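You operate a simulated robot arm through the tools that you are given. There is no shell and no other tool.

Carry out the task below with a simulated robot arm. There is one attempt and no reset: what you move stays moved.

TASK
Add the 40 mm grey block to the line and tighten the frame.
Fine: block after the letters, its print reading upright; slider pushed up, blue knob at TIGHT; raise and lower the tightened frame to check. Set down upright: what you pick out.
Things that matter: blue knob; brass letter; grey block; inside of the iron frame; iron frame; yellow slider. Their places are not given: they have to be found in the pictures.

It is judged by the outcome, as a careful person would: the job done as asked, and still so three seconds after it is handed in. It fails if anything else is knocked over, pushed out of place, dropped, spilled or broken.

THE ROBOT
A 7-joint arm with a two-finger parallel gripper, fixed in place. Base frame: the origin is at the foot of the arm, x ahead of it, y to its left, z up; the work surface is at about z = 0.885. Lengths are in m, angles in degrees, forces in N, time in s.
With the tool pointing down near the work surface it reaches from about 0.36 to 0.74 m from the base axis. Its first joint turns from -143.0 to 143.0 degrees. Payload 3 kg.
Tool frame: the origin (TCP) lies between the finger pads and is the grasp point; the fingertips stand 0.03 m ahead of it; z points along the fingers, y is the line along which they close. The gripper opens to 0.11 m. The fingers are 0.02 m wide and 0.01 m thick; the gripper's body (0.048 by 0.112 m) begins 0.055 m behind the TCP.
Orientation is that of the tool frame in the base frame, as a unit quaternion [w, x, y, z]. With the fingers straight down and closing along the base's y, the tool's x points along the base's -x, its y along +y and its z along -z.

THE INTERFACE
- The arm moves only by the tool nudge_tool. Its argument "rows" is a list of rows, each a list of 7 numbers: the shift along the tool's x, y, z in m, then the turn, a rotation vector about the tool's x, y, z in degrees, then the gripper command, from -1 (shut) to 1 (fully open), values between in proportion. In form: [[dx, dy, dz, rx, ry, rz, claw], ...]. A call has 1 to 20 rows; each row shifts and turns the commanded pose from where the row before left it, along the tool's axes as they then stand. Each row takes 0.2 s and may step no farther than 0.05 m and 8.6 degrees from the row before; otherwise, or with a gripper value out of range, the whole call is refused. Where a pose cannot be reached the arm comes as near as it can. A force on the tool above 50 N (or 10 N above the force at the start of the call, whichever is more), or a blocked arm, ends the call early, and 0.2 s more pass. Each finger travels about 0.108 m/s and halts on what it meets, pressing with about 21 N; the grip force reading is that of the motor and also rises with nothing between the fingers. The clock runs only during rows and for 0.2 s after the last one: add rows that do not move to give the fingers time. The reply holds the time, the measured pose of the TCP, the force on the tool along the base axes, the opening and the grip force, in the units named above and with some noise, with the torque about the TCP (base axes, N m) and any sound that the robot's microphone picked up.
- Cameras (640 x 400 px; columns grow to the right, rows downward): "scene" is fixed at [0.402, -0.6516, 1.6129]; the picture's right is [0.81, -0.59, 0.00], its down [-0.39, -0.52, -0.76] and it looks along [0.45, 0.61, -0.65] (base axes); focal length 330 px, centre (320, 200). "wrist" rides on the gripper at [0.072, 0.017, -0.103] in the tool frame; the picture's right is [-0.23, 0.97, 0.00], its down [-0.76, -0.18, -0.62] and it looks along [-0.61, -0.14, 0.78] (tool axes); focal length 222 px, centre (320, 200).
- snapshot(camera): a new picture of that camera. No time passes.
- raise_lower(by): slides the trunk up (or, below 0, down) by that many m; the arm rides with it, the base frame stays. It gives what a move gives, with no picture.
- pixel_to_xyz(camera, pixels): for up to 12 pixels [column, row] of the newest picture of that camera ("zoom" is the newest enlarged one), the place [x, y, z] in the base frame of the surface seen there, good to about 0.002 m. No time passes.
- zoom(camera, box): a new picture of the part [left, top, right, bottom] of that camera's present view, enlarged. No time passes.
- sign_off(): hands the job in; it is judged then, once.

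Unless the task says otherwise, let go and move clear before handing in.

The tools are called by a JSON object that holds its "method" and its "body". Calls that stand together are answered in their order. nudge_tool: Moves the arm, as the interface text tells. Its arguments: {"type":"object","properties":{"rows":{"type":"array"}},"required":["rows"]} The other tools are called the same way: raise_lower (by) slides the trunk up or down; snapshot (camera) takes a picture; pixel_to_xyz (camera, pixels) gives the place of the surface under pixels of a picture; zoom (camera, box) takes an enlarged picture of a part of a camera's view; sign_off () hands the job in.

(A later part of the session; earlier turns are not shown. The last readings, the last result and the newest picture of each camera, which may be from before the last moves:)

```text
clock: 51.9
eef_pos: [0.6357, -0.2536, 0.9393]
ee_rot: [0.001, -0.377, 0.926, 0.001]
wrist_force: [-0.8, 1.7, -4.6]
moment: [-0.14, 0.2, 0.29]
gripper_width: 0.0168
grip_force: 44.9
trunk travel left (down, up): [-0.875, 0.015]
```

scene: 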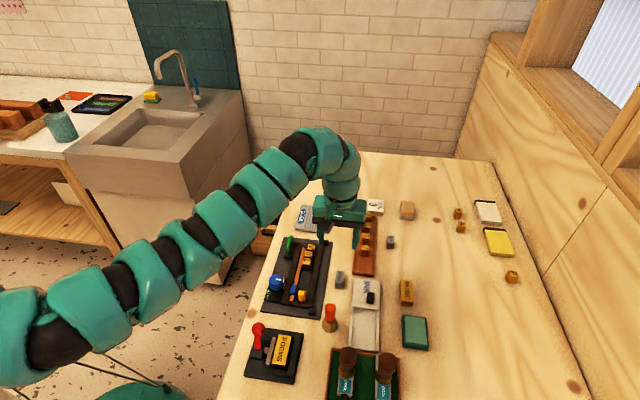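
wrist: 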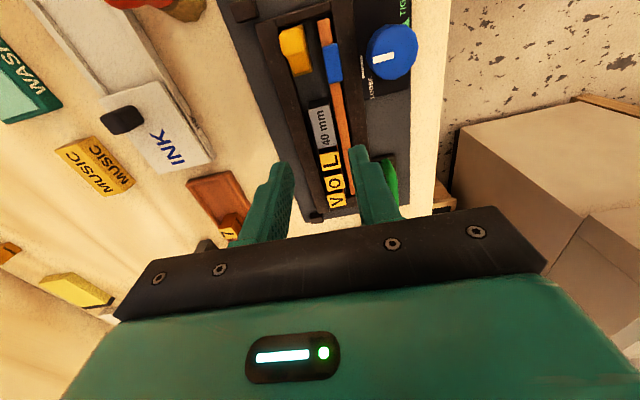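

The side load dropped to about 2 N. Now I'll push the slider up the line in small steps, watching the force.

{"method": "nudge_tool", "body": {"rows": [[-0.005, 0, 0, 0, 0, 0, -1], [-0.005, 0, 0, 0, 0, 0, -1], [-0.005, 0, 0, 0, 0, 0, -1], [0, 0, 0, 0, 0, 0, -1]]}}

{"method": "zoom", "body": {"camera": "scene", "box": [275, 240, 335, 310]}}

{"method": "zoom", "body": {"camera": "wrist", "box": [220, 60, 440, 230]}}

```text
clock: 52.9
eef_pos: [0.6467, -0.2419, 0.9388]
ee_rot: [0.001, -0.378, 0.926, 0.0]
wrist_force: [-3.8, 4.2, -2.3]
moment: [-0.2, 0.42, 0.37]
gripper_width: 0.0167
grip_force: 44.3
trunk travel left (down, up): [-0.875, 0.015]
```

```text
5.71 times, centred on (305, 275) of scene
```

zoom: 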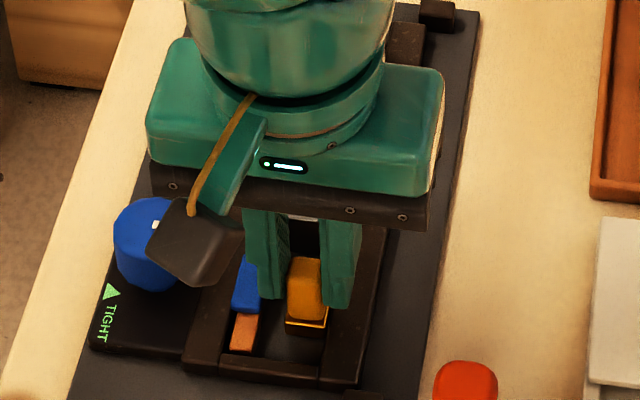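

```text
2.35 times, centred on (330, 145) of wrist
```

zoom: 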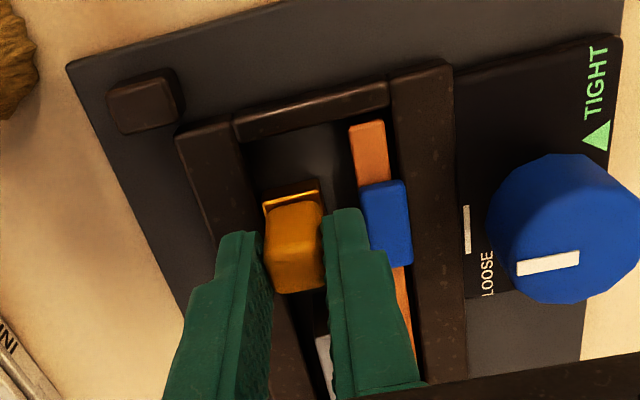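

The slider follows (15 mm so far). A small side load shows its track is turned slightly from my path, so I'll add a small sideways correction and continue.

{"method": "nudge_tool", "body": {"rows": [[-0.004, 0.001, 0, 0, 0, 0, -1], [-0.005, 0.0003, 0, 0, 0, 0, -1], [-0.005, 0.0003, 0, 0, 0, 0, -1], [0, 0, 0, 0, 0, 0, -1]]}}

{"method": "zoom", "body": {"camera": "wrist", "box": [220, 60, 440, 230]}}

```text
clock: 53.9
eef_pos: [0.6549, -0.2341, 0.9393]
ee_rot: [0.001, -0.377, 0.926, 0.0]
wrist_force: [3.3, -6.3, 4.4]
moment: [-0.41, 0.11, 0.3]
gripper_width: 0.0167
grip_force: 44.6
trunk travel left (down, up): [-0.875, 0.015]
```

```text
2.35 times, centred on (330, 145) of wrist
```

zoom: 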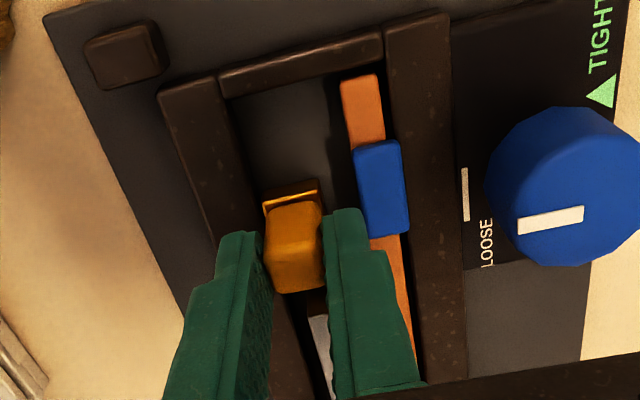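

{"method": "nudge_tool", "body": {"rows": [[-0.003, -0.0008, 0, 0, 0, 0, -1], [-0.004, 0.00015, 0, 0, 0, 0, -1], [-0.004, 0.00015, 0, 0, 0, 0, -1], [0, 0, 0, 0, 0, 0, -1]]}}

{"method": "zoom", "body": {"camera": "wrist", "box": [220, 60, 440, 230]}}

{"method": "zoom", "body": {"camera": "scene", "box": [275, 240, 335, 310]}}

```text
clock: 54.9
eef_pos: [0.6614, -0.2263, 0.9378]
ee_rot: [0.002, -0.377, 0.926, 0.001]
wrist_force: [5.1, -8.5, 17.4]
moment: [-0.94, 0.68, 0.27]
gripper_width: 0.0163
grip_force: 45.0
trunk travel left (down, up): [-0.875, 0.015]
```

```text
2.35 times, centred on (330, 145) of wrist
```

zoom: 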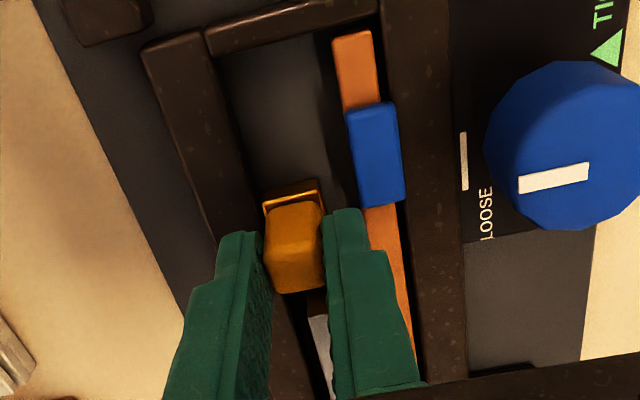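

```text
5.71 times, centred on (305, 275) of scene
```

zoom: 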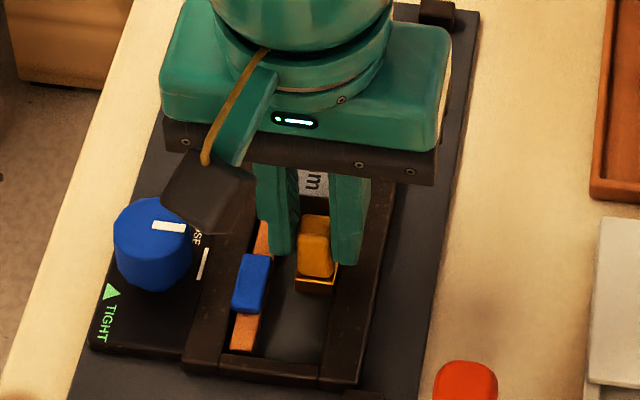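

The slider's face has reached the block, and forces grew to 17 N vertical and about 10 N sideways. I'll relieve those with small corrections before pushing further.

{"method": "nudge_tool", "body": {"rows": [[0, -0.001, -0.001, 0, 0, 0, -1], [0, 0, 0, 0, 0, 0, -1], [0, 0, 0, 0, 0, 0, -1]]}}

```text
clock: 55.7
eef_pos: [0.6617, -0.2264, 0.9392]
ee_rot: [0.001, -0.378, 0.926, 0.001]
wrist_force: [-1.0, -1.1, -0.5]
moment: [0.53, -1.11, 0.51]
gripper_width: 0.0161
grip_force: 44.8
trunk travel left (down, up): [-0.875, 0.015]
```

{"method": "nudge_tool", "body": {"rows": [[-0.003, 0, 0, 0, 0, 0, -1], [-0.003, 0, 0, 0, 0, 0, -1], [0, 0, 0, 0, 0, 0, -1]]}}

{"method": "zoom", "body": {"camera": "scene", "box": [275, 240, 335, 310]}}

```text
clock: 56.5
eef_pos: [0.6667, -0.2222, 0.9397]
ee_rot: [0.0, -0.378, 0.926, 0.002]
wrist_force: [-1.9, -0.6, -6.0]
moment: [-0.04, -0.28, 0.49]
gripper_width: 0.0162
grip_force: 44.8
trunk travel left (down, up): [-0.875, 0.015]
```

```text
5.71 times, centred on (305, 275) of scene
```

zoom: 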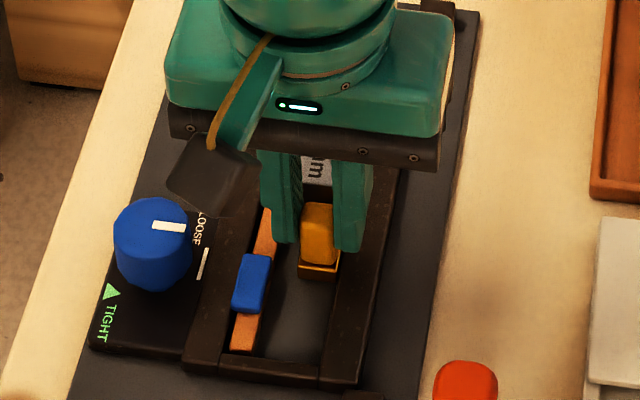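

Resistance is only about 2 N now. I'll continue up the line.

{"method": "nudge_tool", "body": {"rows": [[-0.003, 0, 0.0003, 0, 0, 0, -1], [-0.003, 0, 0, 0, 0, 0, -1], [0, 0, 0, 0, 0, 0, -1]]}}

{"method": "zoom", "body": {"camera": "scene", "box": [275, 240, 335, 310]}}

{"method": "snapshot", "body": {"camera": "wrist"}}

```text
clock: 57.3
eef_pos: [0.6688, -0.2208, 0.9394]
ee_rot: [0.0, -0.376, 0.927, 0.0]
wrist_force: [-21.4, -16.4, -5.7]
moment: [-0.46, 0.56, 0.66]
gripper_width: 0.0168
grip_force: 45.1
trunk travel left (down, up): [-0.875, 0.015]
```

```text
5.71 times, centred on (305, 275) of scene
```

zoom: 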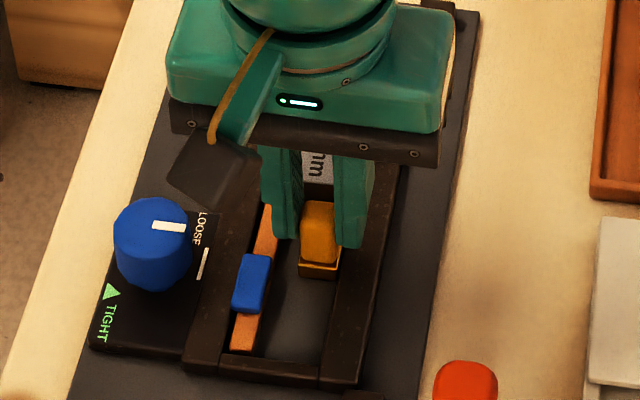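

```text
taken
```

wrist: 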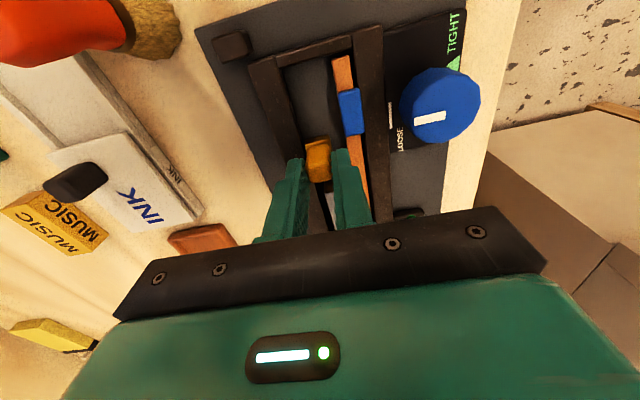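

The force rose to 27 N along the line, so the line appears fully closed up. I'll relieve the press, release the slider, and rise to look.

{"method": "nudge_tool", "body": {"rows": [[0.002, 0, 0, 0, 0, 0, -1], [0, 0, 0, 0, 0, 0, -0.6], [0, 0, 0, 0, 0, 0, -0.45], [0, 0, 0, 0, 0, 0, -0.42], [0, 0, 0, 0, 0, 0, -0.42]]}}

{"method": "nudge_tool", "body": {"rows": [[0, 0, -0.02, 0, 0, 0, -0.42], [0, 0, -0.03, 0, 0, 0, -0.42], [0, 0, -0.03, 0, 0, 0, -0.42], [0, 0, 0, 0, 0, 0, -0.42]]}}

{"method": "snapshot", "body": {"camera": "wrist"}}

{"method": "zoom", "body": {"camera": "scene", "box": [275, 240, 335, 310]}}

```text
clock: 58.5
eef_pos: [0.6719, -0.2177, 0.9403]
ee_rot: [0.002, -0.378, 0.926, -0.001]
wrist_force: [0.0, 0.4, -0.4]
moment: [-0.02, 0.0, -0.02]
gripper_width: 0.0316
grip_force: 0.1
trunk travel left (down, up): [-0.875, 0.015]
```

```text
clock: 59.5
eef_pos: [0.6715, -0.2183, 1.0186]
ee_rot: [0.0, -0.377, 0.926, 0.0]
wrist_force: [0.1, -0.9, -0.8]
moment: [0.0, -0.02, -0.03]
gripper_width: 0.0321
grip_force: 0.0
trunk travel left (down, up): [-0.875, 0.015]
```

```text
taken
```

wrist: 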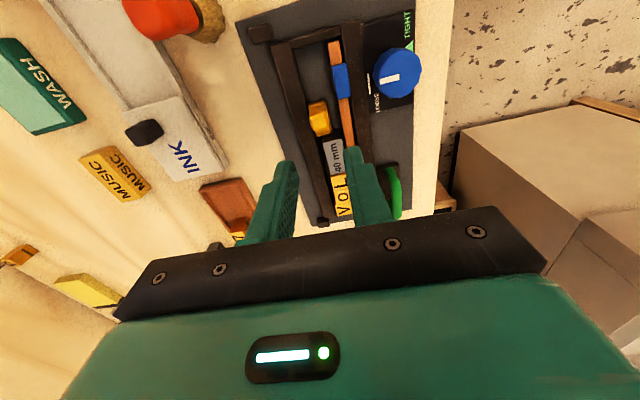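

```text
5.71 times, centred on (305, 275) of scene
```

zoom: 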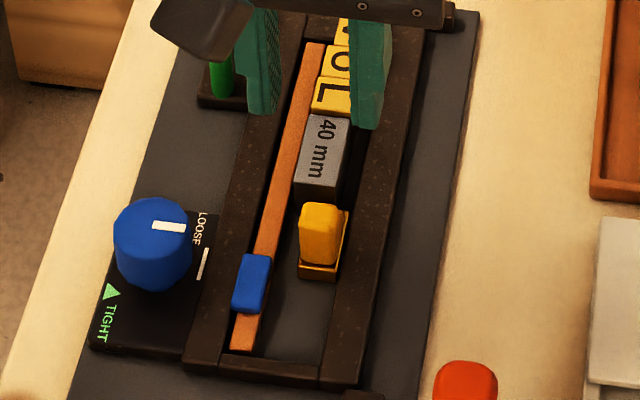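

{"method": "zoom", "body": {"camera": "wrist", "box": [290, 90, 370, 220]}}

{"method": "zoom", "body": {"camera": "scene", "box": [288, 238, 328, 290]}}

```text
3.08 times, centred on (330, 155) of wrist
```

zoom: 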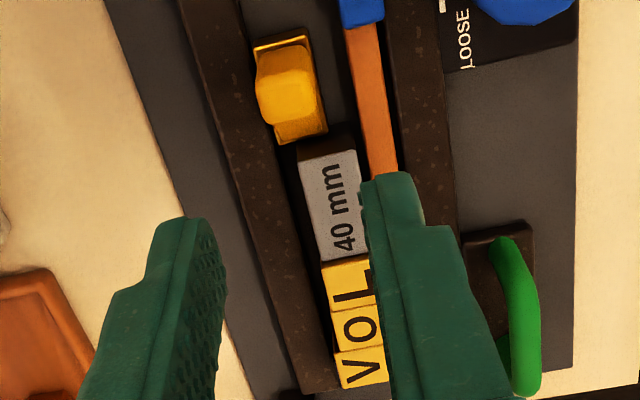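

```text
7.69 times, centred on (308, 264) of scene
```

zoom: 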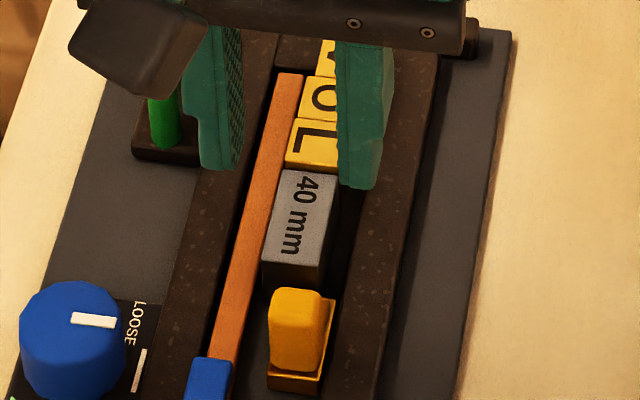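

The line is now closed up: V-O-L, then the block, then the slider. I'll move the hand over the knob and check the line again without the gripper in the way.

{"method": "nudge_tool", "body": {"rows": [[0.0093, 0.0229, 0, 0, 0, 0, 0.0], [0.0093, 0.0229, 0, 0, 0, 0, 0.0], [0.0093, 0.0229, 0, 0, 0, 0, 0.0], [0, 0, 0, 0, 0, 0, 0.0], [0, 0, 0, 0, 0, 0, 0.0]]}}

{"method": "snapshot", "body": {"camera": "wrist"}}

{"method": "snapshot", "body": {"camera": "scene"}}

{"method": "zoom", "body": {"camera": "scene", "box": [285, 235, 330, 300]}}

```text
clock: 60.7
eef_pos: [0.6025, -0.1887, 1.0183]
ee_rot: [0.002, -0.378, 0.926, -0.001]
wrist_force: [0.2, 0.2, 0.4]
moment: [-0.05, 0.03, 0.01]
gripper_width: 0.055
grip_force: 0.1
trunk travel left (down, up): [-0.875, 0.015]
```

```text
taken
```

wrist: 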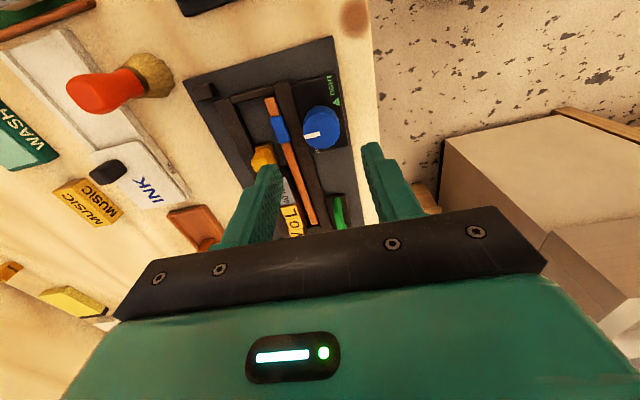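

```text
taken
```

scene: 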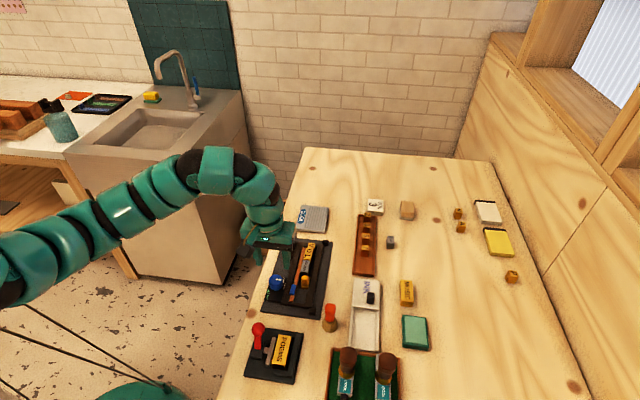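

```text
6.15 times, centred on (308, 268) of scene
```

zoom: 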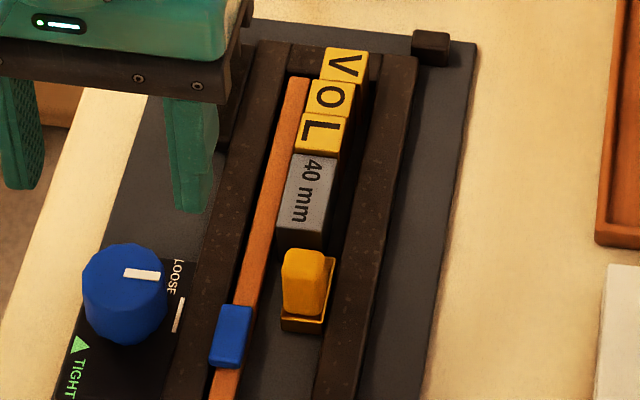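

The line looks tight. I'll zoom in on the slider-to-block joint to check there is no gap.

{"method": "zoom", "body": {"camera": "scene", "box": [293, 258, 321, 292]}}

{"method": "zoom", "body": {"camera": "scene", "box": [293, 240, 325, 272]}}

{"method": "pixel_to_xyz", "body": {"camera": "zoom", "pixels": [[340, 70], [430, 85], [420, 150], [330, 135], [300, 165], [390, 185], [375, 245], [285, 225], [270, 250], [355, 265], [340, 330], [250, 315]]}}

```text
11.76 times, centred on (307, 275) of scene
```

zoom: 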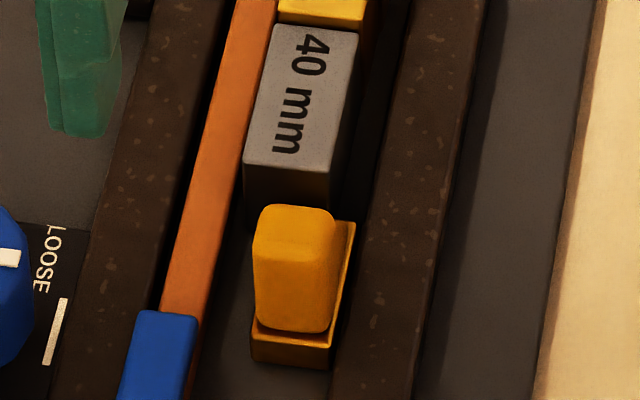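

```text
12.50 times, centred on (309, 256) of scene
```

zoom: 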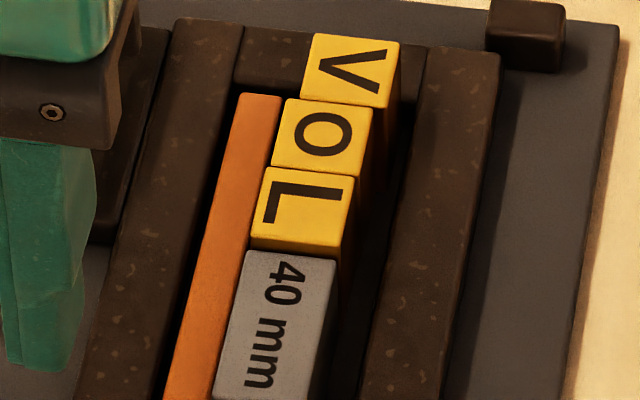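

```text
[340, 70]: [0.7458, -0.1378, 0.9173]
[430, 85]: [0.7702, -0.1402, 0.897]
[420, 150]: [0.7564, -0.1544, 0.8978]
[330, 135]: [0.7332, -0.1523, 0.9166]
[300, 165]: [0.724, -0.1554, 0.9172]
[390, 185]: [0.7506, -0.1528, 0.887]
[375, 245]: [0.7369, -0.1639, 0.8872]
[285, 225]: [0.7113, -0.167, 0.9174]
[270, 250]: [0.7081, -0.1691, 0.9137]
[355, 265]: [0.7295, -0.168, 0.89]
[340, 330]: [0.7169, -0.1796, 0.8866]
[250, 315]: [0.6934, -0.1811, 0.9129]
```

Everything touches: slider base against block, block against L, V against the top bar. Now the knob: I'll check its centring under the gripper.

{"method": "zoom", "body": {"camera": "wrist", "box": [270, 70, 370, 170]}}

{"method": "pixel_to_xyz", "body": {"camera": "wrist", "pixels": [[322, 122], [305, 122], [337, 122], [321, 110], [320, 140], [336, 101], [311, 135], [322, 135]]}}

```text
4.00 times, centred on (320, 120) of wrist
```

zoom: 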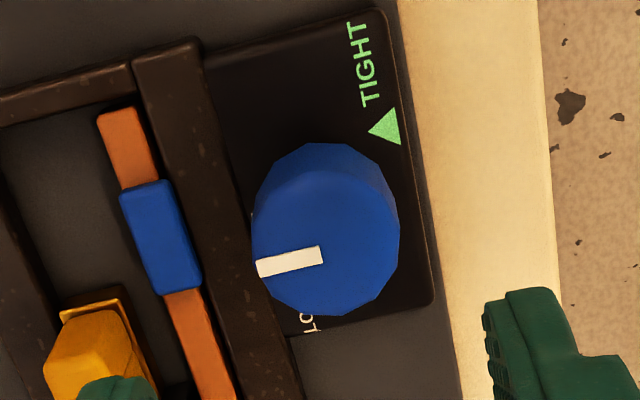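

```text
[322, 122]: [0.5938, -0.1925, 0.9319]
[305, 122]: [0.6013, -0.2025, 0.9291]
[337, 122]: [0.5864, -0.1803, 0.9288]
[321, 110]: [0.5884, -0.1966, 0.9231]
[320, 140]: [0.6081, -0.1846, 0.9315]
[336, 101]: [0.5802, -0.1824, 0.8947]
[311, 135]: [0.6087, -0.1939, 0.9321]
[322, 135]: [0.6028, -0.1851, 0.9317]
```

The knob is centred under the fingers (pointer inner end at wrist (321,132)). I'll lower with a 48 mm opening so the tips stop at about z 0.906, above the panel and rail.

{"method": "nudge_tool", "body": {"rows": [[0, 0, 0.03, 0, 0, 0, -0.12], [0, 0, 0.03, 0, 0, 0, -0.12], [0, 0, 0.021, 0, 0, 0, -0.12], [0, 0, 0, 0, 0, 0, -0.12], [0, 0, 0, 0, 0, 0, -0.12]]}}

{"method": "zoom", "body": {"camera": "wrist", "box": [220, 80, 440, 240]}}

{"method": "zoom", "body": {"camera": "scene", "box": [255, 250, 315, 310]}}

```text
clock: 61.9
eef_pos: [0.6016, -0.1878, 0.9365]
ee_rot: [0.001, -0.377, 0.926, 0.001]
wrist_force: [0.4, -0.6, -0.4]
moment: [0.01, -0.02, -0.02]
gripper_width: 0.0485
grip_force: 0.1
trunk travel left (down, up): [-0.875, 0.015]
```

```text
2.50 times, centred on (330, 160) of wrist
```

zoom: 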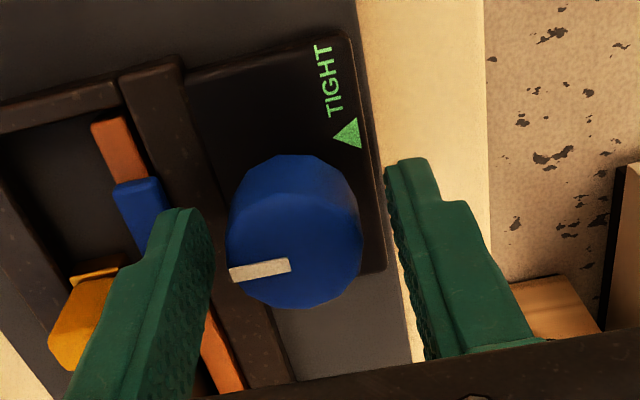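

```text
6.67 times, centred on (285, 280) of scene
```

zoom: 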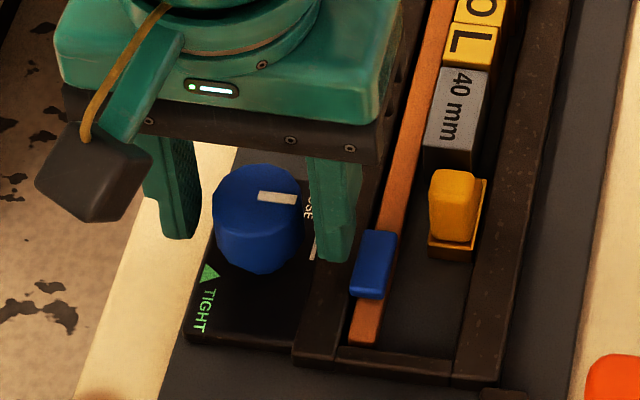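

The knob is centred between the fingers. I'll close on it.

{"method": "nudge_tool", "body": {"rows": [[0, 0, 0, 0, 0, 0, -0.3], [0, 0, 0, 0, 0, 0, -0.6], [0, 0, 0, 0, 0, 0, -1], [0, 0, 0, 0, 0, 0, -1]]}}

```text
clock: 62.9
eef_pos: [0.6024, -0.188, 0.9365]
ee_rot: [0.001, -0.378, 0.926, 0.0]
wrist_force: [2.3, -1.5, 1.6]
moment: [-0.04, -0.07, -0.01]
gripper_width: 0.0332
grip_force: 45.2
trunk travel left (down, up): [-0.875, 0.015]
```

The knob is gripped at 33 mm with little side load. I'll turn it clockwise in small steps, watching torque.

{"method": "nudge_tool", "body": {"rows": [[0, 0, 0, 0, 0, 6, -1], [0, 0, 0, 0, 0, 6, -1], [0, 0, 0, 0, 0, 6, -1], [0, 0, 0, 0, 0, 0, -1]]}}

{"method": "zoom", "body": {"camera": "wrist", "box": [220, 80, 440, 240]}}

{"method": "zoom", "body": {"camera": "scene", "box": [255, 250, 315, 310]}}

```text
clock: 63.9
eef_pos: [0.603, -0.1868, 0.9357]
ee_rot: [0.0, -0.227, 0.974, 0.001]
wrist_force: [2.7, 0.7, 0.5]
moment: [0.02, -0.04, -0.01]
gripper_width: 0.0329
grip_force: 45.1
trunk travel left (down, up): [-0.875, 0.015]
```

```text
2.50 times, centred on (330, 160) of wrist
```

zoom: 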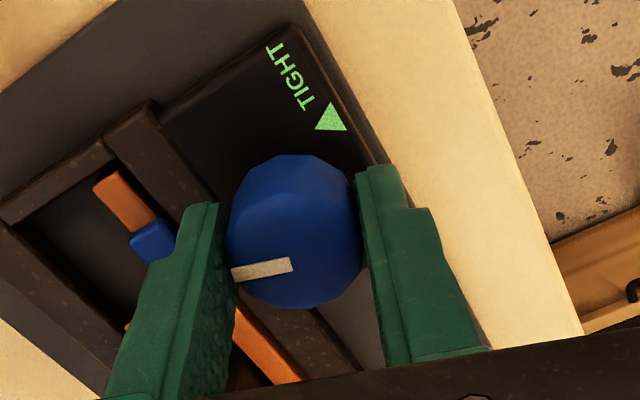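

```text
6.67 times, centred on (285, 280) of scene
```

zoom: 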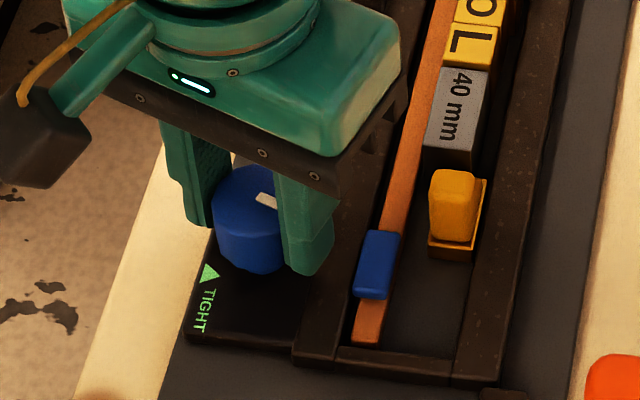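

The knob turns with the gripper (pointer fixed relative to the fingers) at nearly zero torque. I'll continue clockwise.

{"method": "nudge_tool", "body": {"rows": [[0, 0, 0, 0, 0, 7, -1], [0, 0, 0, 0, 0, 7, -1], [0, 0, 0, 0, 0, 7, -1], [0, 0, 0, 0, 0, 7, -1], [0, 0, 0, 0, 0, 7, -1], [0, 0, 0, 0, 0, 7, -1], [0, 0, 0, 0, 0, 0, -1]]}}

{"method": "zoom", "body": {"camera": "wrist", "box": [220, 80, 440, 240]}}

{"method": "zoom", "body": {"camera": "scene", "box": [255, 250, 315, 310]}}

```text
clock: 65.5
eef_pos: [0.6021, -0.1883, 0.9369]
ee_rot: [-0.001, 0.137, 0.991, 0.001]
wrist_force: [-2.5, 7.3, -11.2]
moment: [0.43, 0.88, 0.03]
gripper_width: 0.0329
grip_force: 44.9
trunk travel left (down, up): [-0.875, 0.015]
```

```text
2.50 times, centred on (330, 160) of wrist
```

zoom: 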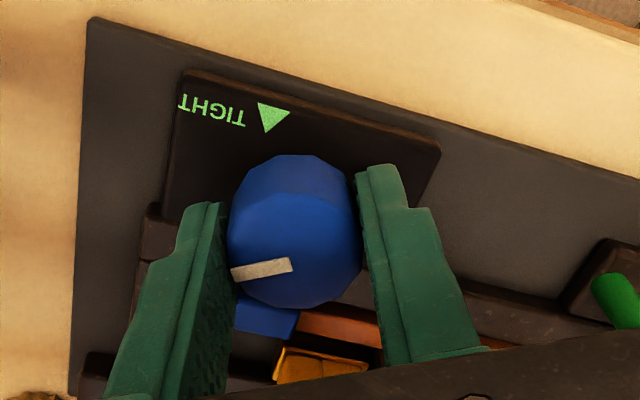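

```text
6.67 times, centred on (285, 280) of scene
```

zoom: 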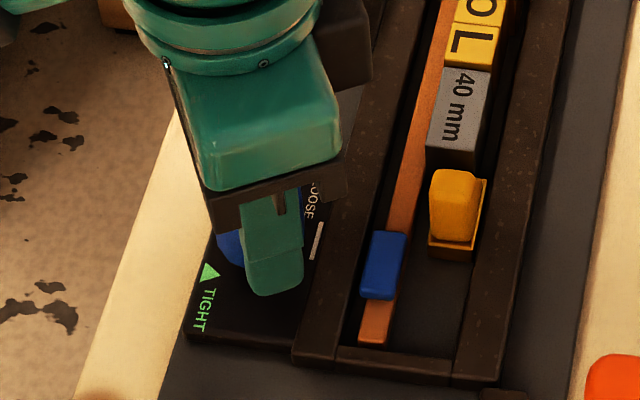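

It has turned 60° so far, with some eccentric side force (8 N, -11 N vertical). I'll relieve that a little and continue clockwise.

{"method": "nudge_tool", "body": {"rows": [[0.0004, 0.0006, 0.0007, 0, 0, 0, -1], [0, 0, 0, 0, 0, 0, -1]]}}

{"method": "nudge_tool", "body": {"rows": [[0, 0, 0, 0, 0, 7, -1], [0, 0, 0, 0, 0, 7, -1], [0, 0, 0, 0, 0, 7, -1], [0, 0, 0, 0, 0, 7, -1], [0, 0, 0, 0, 0, 0, -1]]}}

{"method": "zoom", "body": {"camera": "wrist", "box": [220, 80, 440, 240]}}

```text
clock: 66.1
eef_pos: [0.6022, -0.1879, 0.9371]
ee_rot: [0.0, 0.136, 0.991, 0.001]
wrist_force: [-1.1, 3.9, -8.2]
moment: [0.26, 0.52, -0.04]
gripper_width: 0.0329
grip_force: 44.6
trunk travel left (down, up): [-0.875, 0.015]
```

```text
clock: 67.3
eef_pos: [0.6021, -0.1889, 0.9383]
ee_rot: [0.001, 0.372, 0.928, 0.001]
wrist_force: [-3.5, 5.9, -2.5]
moment: [0.16, 0.03, 0.01]
gripper_width: 0.0329
grip_force: 44.7
trunk travel left (down, up): [-0.875, 0.015]
```

```text
2.50 times, centred on (330, 160) of wrist
```

zoom: 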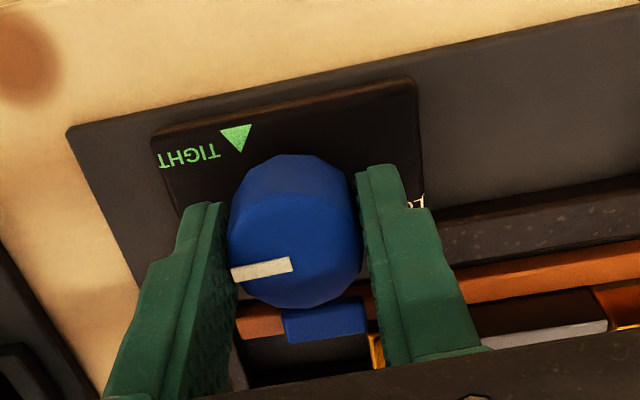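

It's at 88° with no stop yet. Continuing clockwise toward the TIGHT triangle.

{"method": "nudge_tool", "body": {"rows": [[0, 0.0004, 0, 0, 0, 6, -1], [0, 0, 0, 0, 0, 6, -1], [0, 0, 0, 0, 0, 6, -1], [0, 0, 0, 0, 0, 6, -1], [0, 0, 0, 0, 0, 0, -1]]}}

{"method": "zoom", "body": {"camera": "wrist", "box": [220, 80, 440, 240]}}

{"method": "zoom", "body": {"camera": "scene", "box": [255, 250, 315, 310]}}

```text
clock: 68.5
eef_pos: [0.6027, -0.1889, 0.9372]
ee_rot: [-0.001, 0.557, 0.83, 0.001]
wrist_force: [-4.0, 3.9, -5.5]
moment: [0.24, 0.22, 0.01]
gripper_width: 0.0332
grip_force: 45.2
trunk travel left (down, up): [-0.875, 0.015]
```

```text
2.50 times, centred on (330, 160) of wrist
```

zoom: 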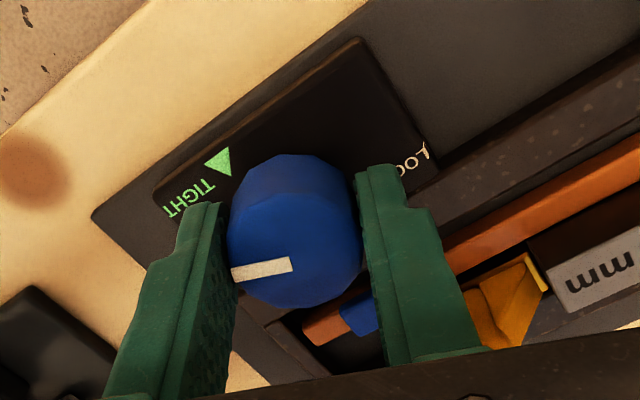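

```text
6.67 times, centred on (285, 280) of scene
```

zoom: 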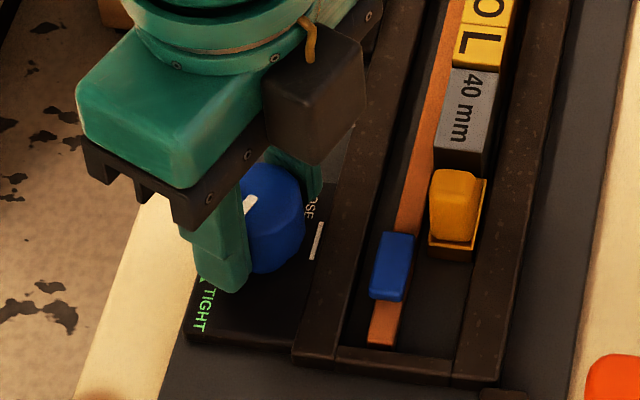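

As the knob turns, the orange bar moves sideways toward the line (block shifted right in the scene view), so this is the clamp. Continuing to TIGHT in small steps.

{"method": "nudge_tool", "body": {"rows": [[0, 0, 0, 0, 0, 6, -1], [0, 0, 0, 0, 0, 6, -1], [0, 0, 0, 0, 0, 6, -1], [0, 0, 0, 0, 0, 0, -1]]}}

{"method": "zoom", "body": {"camera": "wrist", "box": [220, 80, 440, 240]}}

{"method": "zoom", "body": {"camera": "scene", "box": [255, 240, 330, 310]}}

```text
clock: 69.5
eef_pos: [0.6032, -0.1889, 0.9382]
ee_rot: [0.0, 0.68, 0.733, 0.001]
wrist_force: [-6.0, -1.7, -3.6]
moment: [-0.06, 0.25, 0.01]
gripper_width: 0.0331
grip_force: 45.2
trunk travel left (down, up): [-0.875, 0.015]
```

```text
2.50 times, centred on (330, 160) of wrist
```

zoom: 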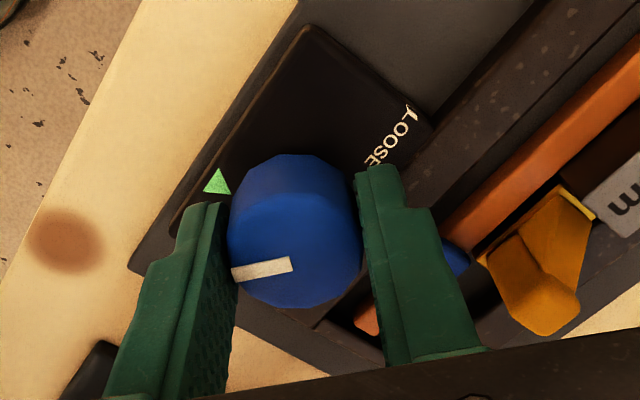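

```text
5.71 times, centred on (292, 275) of scene
```

zoom: 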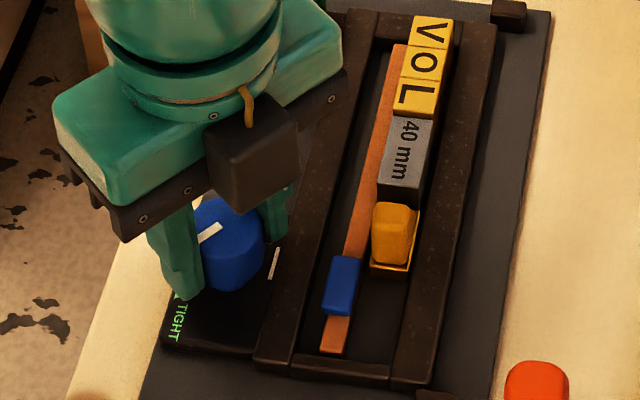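

It's at 130°, and the bar has squeezed the line nearly against the right rail. I'll continue in 5° steps.

{"method": "nudge_tool", "body": {"rows": [[0, 0, 0, 0, 0, 5, -1], [0, 0, 0, 0, 0, 5, -1], [0, 0, 0, 0, 0, 0, -1]]}}

{"method": "zoom", "body": {"camera": "scene", "box": [255, 240, 330, 310]}}

{"method": "zoom", "body": {"camera": "wrist", "box": [220, 80, 440, 240]}}

```text
clock: 70.3
eef_pos: [0.6034, -0.188, 0.9376]
ee_rot: [0.001, 0.741, 0.671, 0.001]
wrist_force: [-2.1, -2.3, 1.6]
moment: [-0.82, 0.06, 0.01]
gripper_width: 0.0334
grip_force: 44.4
trunk travel left (down, up): [-0.875, 0.015]
```

```text
5.71 times, centred on (292, 275) of scene
```

zoom: 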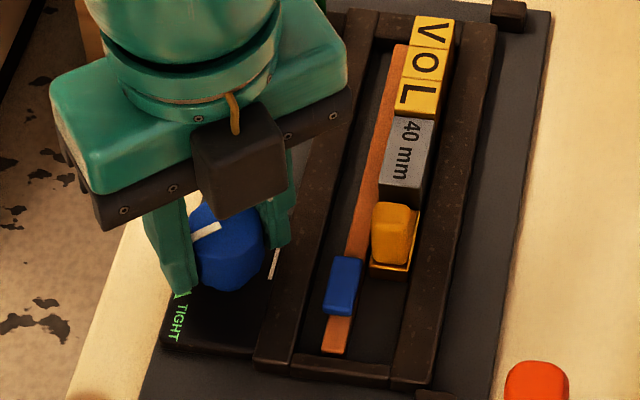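

```text
2.50 times, centred on (330, 160) of wrist
```

zoom: 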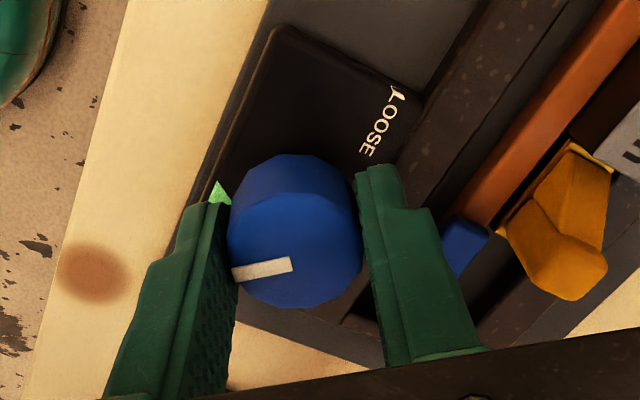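

{"method": "nudge_tool", "body": {"rows": [[0, 0, 0, 0, 0, 5, -1], [0, 0, 0, 0, 0, 5, -1], [0, 0, 0, 0, 0, 0, -1]]}}

{"method": "zoom", "body": {"camera": "scene", "box": [255, 250, 315, 310]}}

{"method": "zoom", "body": {"camera": "wrist", "box": [220, 80, 440, 240]}}

```text
clock: 71.1
eef_pos: [0.6026, -0.1875, 0.9373]
ee_rot: [0.001, 0.797, 0.604, 0.002]
wrist_force: [2.0, -1.2, 3.8]
moment: [-0.86, -0.1, 0.01]
gripper_width: 0.0332
grip_force: 45.3
trunk travel left (down, up): [-0.875, 0.015]
```

```text
6.67 times, centred on (285, 280) of scene
```

zoom: 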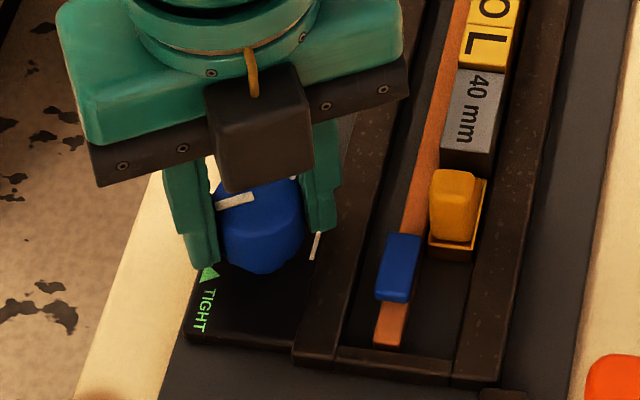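

```text
2.50 times, centred on (330, 160) of wrist
```

zoom: 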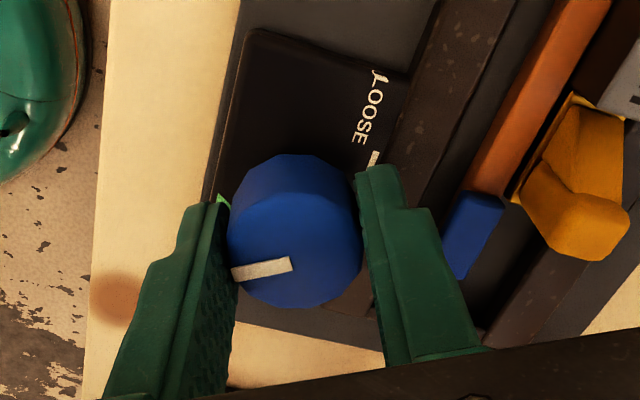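

It's at 150°, and the pointer (wrist (260,268)) is within a few degrees of the triangle. I'll measure whether the line is now pressed against the right rail.

{"method": "zoom", "body": {"camera": "scene", "box": [293, 235, 333, 295]}}

{"method": "zoom", "body": {"camera": "scene", "box": [298, 238, 326, 268]}}

{"method": "pixel_to_xyz", "body": {"camera": "zoom", "pixels": [[380, 60], [360, 140], [335, 210], [310, 300], [290, 280], [345, 290], [270, 330], [330, 340], [420, 200], [400, 260], [250, 200], [235, 270]]}}

```text
6.67 times, centred on (313, 265) of scene
```

zoom: 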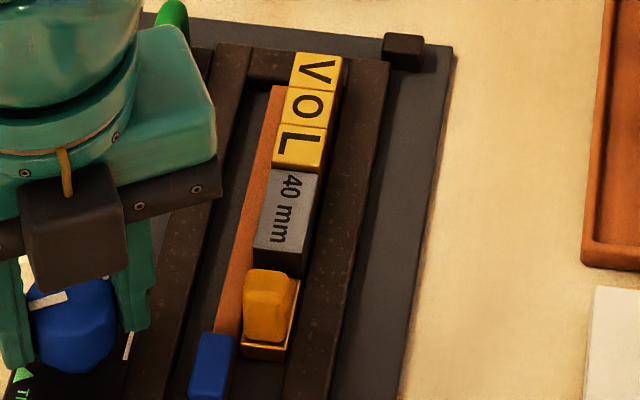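

```text
13.33 times, centred on (312, 253) of scene
```

zoom: 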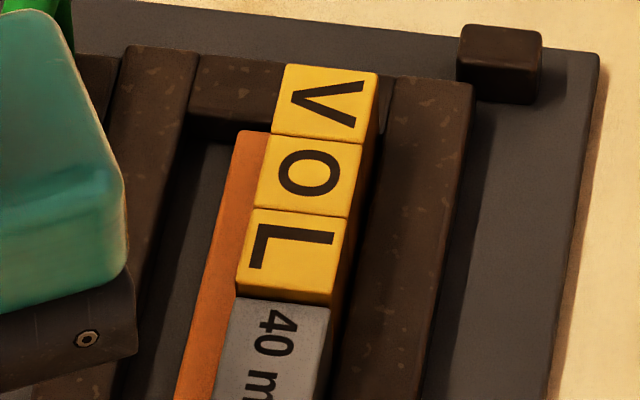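

```text
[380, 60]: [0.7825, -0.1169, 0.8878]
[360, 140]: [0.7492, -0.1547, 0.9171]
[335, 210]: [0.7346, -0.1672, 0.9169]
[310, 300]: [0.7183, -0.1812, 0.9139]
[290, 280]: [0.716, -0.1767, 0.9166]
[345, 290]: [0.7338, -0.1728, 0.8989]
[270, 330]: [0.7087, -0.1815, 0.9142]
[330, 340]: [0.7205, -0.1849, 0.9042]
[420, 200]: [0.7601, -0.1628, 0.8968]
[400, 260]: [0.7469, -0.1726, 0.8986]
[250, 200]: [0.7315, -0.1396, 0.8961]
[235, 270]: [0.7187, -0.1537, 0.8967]
```

The letters and block are now flush against the right rail with the bar pressing on them. I'll turn 5° more to bring the pointer onto the triangle and see if it meets a stop.

{"method": "nudge_tool", "body": {"rows": [[0, 0, 0, 0, 0, 5, -1], [0, 0, 0, 0, 0, 0, -1], [0, 0, 0, 0, 0, 0, -1]]}}

{"method": "zoom", "body": {"camera": "wrist", "box": [220, 80, 440, 240]}}

{"method": "zoom", "body": {"camera": "scene", "box": [255, 250, 315, 310]}}

```text
clock: 71.9
eef_pos: [0.6021, -0.1873, 0.9367]
ee_rot: [-0.001, 0.822, 0.57, 0.001]
wrist_force: [1.2, 2.5, 4.0]
moment: [0.45, -0.18, 0.21]
gripper_width: 0.0331
grip_force: 44.6
trunk travel left (down, up): [-0.875, 0.015]
```

```text
2.50 times, centred on (330, 160) of wrist
```

zoom: 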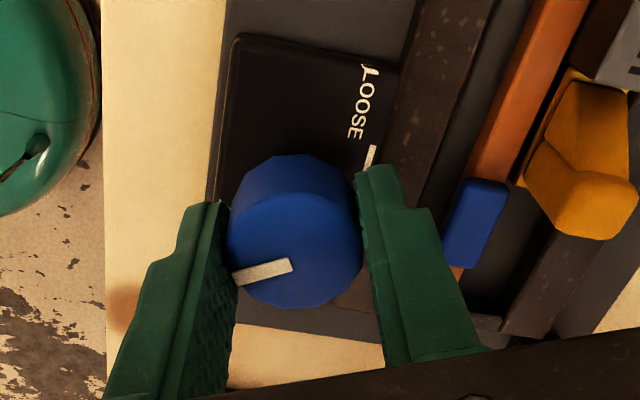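

```text
6.67 times, centred on (285, 280) of scene
```

zoom: 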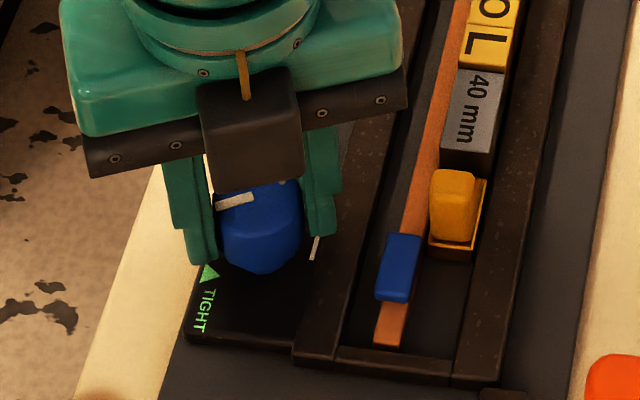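

Torque jumped to 0.21 N·m and the pointer lagged slightly, so the knob is at its stop (about 150°, TIGHT). I'll release it and rise to check.

{"method": "nudge_tool", "body": {"rows": [[0, 0, 0, 0, 0, -3, -1], [0, 0, 0, 0, 0, 0, -0.3], [0, 0, 0, 0, 0, 0, -0.12], [0, 0, 0, 0, 0, 0, -0.12], [0, 0, -0.03, 0, 0, 0, -0.12], [0, 0, -0.03, 0, 0, 0, -0.12], [0, 0, -0.03, 0, 0, 0, -0.12], [0, 0, 0, 0, 0, 0, -0.12]]}}

{"method": "snapshot", "body": {"camera": "wrist"}}

{"method": "zoom", "body": {"camera": "scene", "box": [255, 235, 335, 315]}}

```text
clock: 73.7
eef_pos: [0.5996, -0.1905, 1.0292]
ee_rot: [0.0, 0.807, 0.59, 0.001]
wrist_force: [-0.3, 0.5, -0.4]
moment: [-0.02, 0.02, -0.03]
gripper_width: 0.0485
grip_force: 0.0
trunk travel left (down, up): [-0.875, 0.015]
```

```text
taken
```

wrist: 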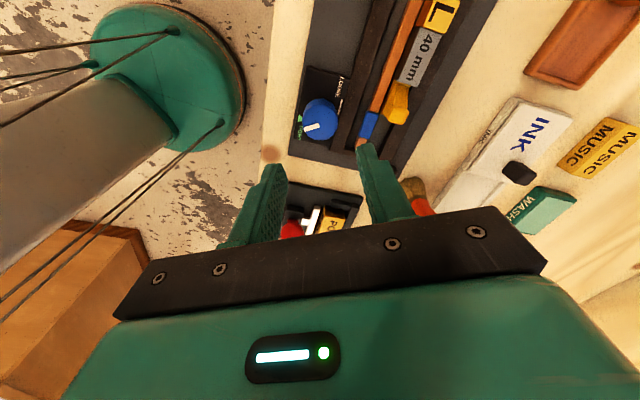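

```text
5.00 times, centred on (295, 275) of scene
```

zoom: 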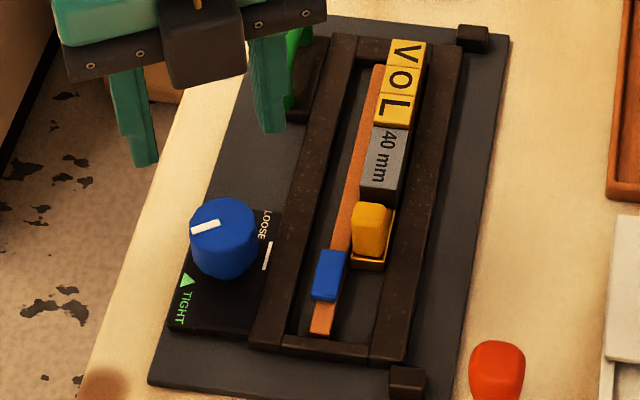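

I'll check the pointer direction against the TIGHT triangle numerically.

{"method": "zoom", "body": {"camera": "scene", "box": [262, 268, 298, 304]}}

{"method": "zoom", "body": {"camera": "wrist", "box": [280, 60, 380, 160]}}

```text
11.11 times, centred on (280, 286) of scene
```

zoom: 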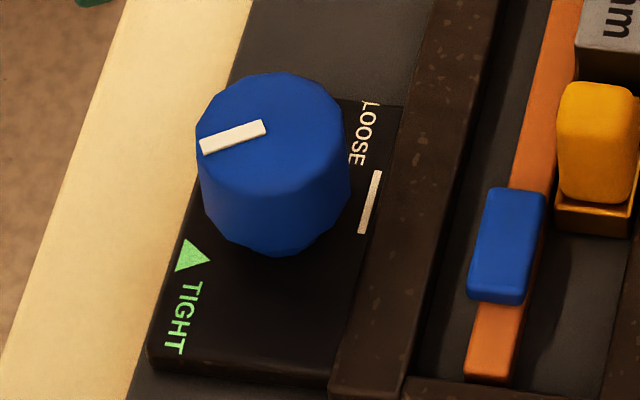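

```text
4.00 times, centred on (330, 110) of wrist
```

zoom: 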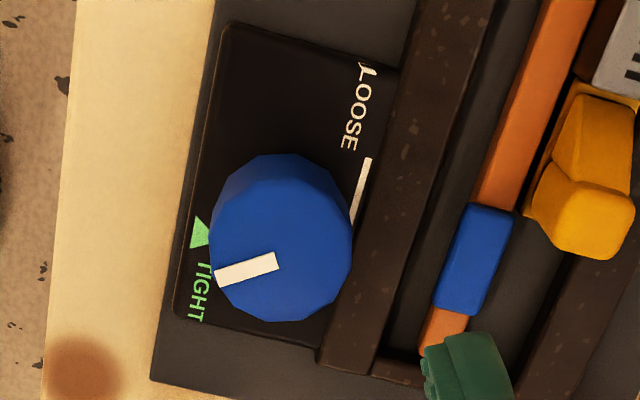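

The pointer (about 172°) lines up with the TIGHT triangle (about 170°), and the line stays clamped. To raise the frame, I plan to grip it level across both rails at mid-length. I'll measure the rails' outer faces and the free gap between knob panel and handle base.

{"method": "zoom", "body": {"camera": "scene", "box": [270, 235, 330, 310]}}

{"method": "pixel_to_xyz", "body": {"camera": "zoom", "pixels": [[272, 190], [258, 190], [225, 190], [246, 240], [300, 100], [225, 130], [300, 130], [420, 100], [400, 190], [380, 260], [412, 150], [430, 150]]}}

{"method": "zoom", "body": {"camera": "wrist", "box": [280, 0, 480, 170]}}

```text
5.33 times, centred on (300, 272) of scene
```

zoom: 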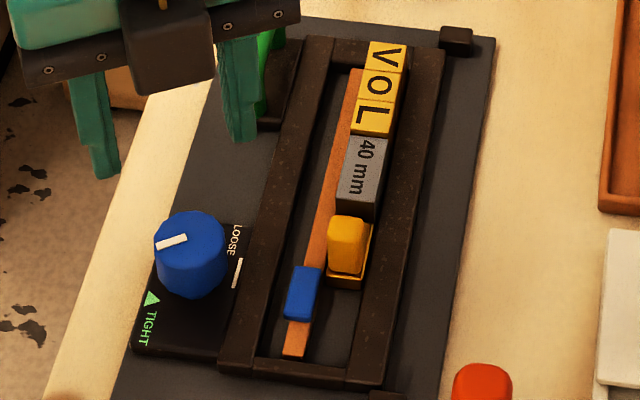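

```text
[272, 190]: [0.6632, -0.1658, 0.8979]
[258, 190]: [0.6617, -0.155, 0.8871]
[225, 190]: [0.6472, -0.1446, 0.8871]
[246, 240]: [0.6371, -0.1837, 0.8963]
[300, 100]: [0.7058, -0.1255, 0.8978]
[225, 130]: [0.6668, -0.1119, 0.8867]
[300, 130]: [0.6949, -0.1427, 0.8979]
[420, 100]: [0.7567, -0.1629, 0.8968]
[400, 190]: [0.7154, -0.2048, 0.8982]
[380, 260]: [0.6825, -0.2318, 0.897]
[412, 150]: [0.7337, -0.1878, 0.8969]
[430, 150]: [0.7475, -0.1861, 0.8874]
```

```text
2.35 times, centred on (380, 85) of wrist
```

zoom: 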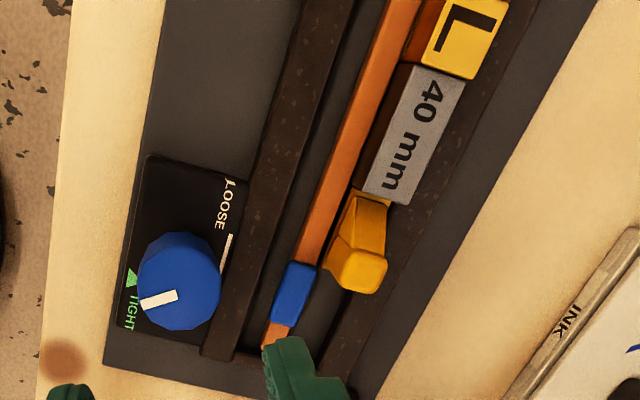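

{"method": "zoom", "body": {"camera": "scene", "box": [282, 254, 306, 278]}}

{"method": "pixel_to_xyz", "body": {"camera": "zoom", "pixels": [[200, 150], [240, 150], [280, 150], [300, 150], [320, 150], [340, 150], [360, 150], [400, 150], [420, 150], [440, 150], [460, 150], [480, 150]]}}

{"method": "zoom", "body": {"camera": "scene", "box": [326, 254, 350, 278]}}

```text
16.00 times, centred on (294, 266) of scene
```

zoom: 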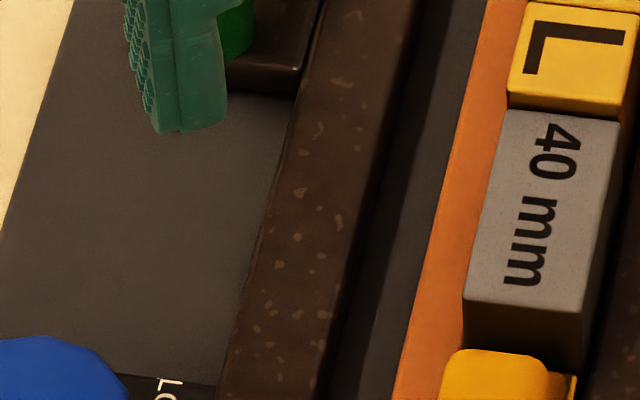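

```text
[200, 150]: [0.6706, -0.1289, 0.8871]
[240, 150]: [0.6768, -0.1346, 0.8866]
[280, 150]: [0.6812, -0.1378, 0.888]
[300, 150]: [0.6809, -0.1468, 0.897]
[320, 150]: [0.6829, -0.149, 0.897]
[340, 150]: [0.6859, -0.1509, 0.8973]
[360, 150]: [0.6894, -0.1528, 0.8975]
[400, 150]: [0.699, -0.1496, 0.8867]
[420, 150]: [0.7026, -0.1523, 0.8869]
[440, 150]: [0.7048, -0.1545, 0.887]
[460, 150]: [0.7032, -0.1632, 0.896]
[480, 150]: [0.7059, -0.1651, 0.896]
```

```text
16.00 times, centred on (338, 266) of scene
```

zoom: 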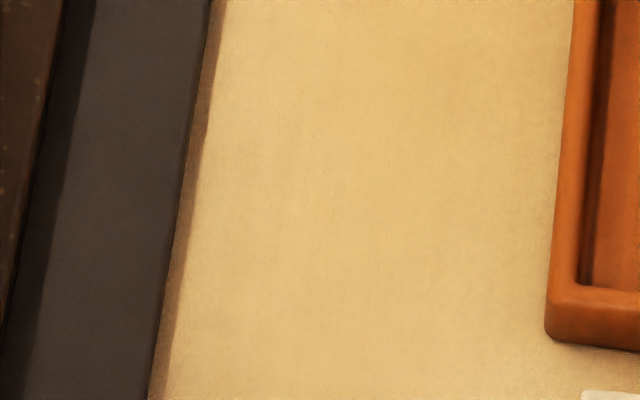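

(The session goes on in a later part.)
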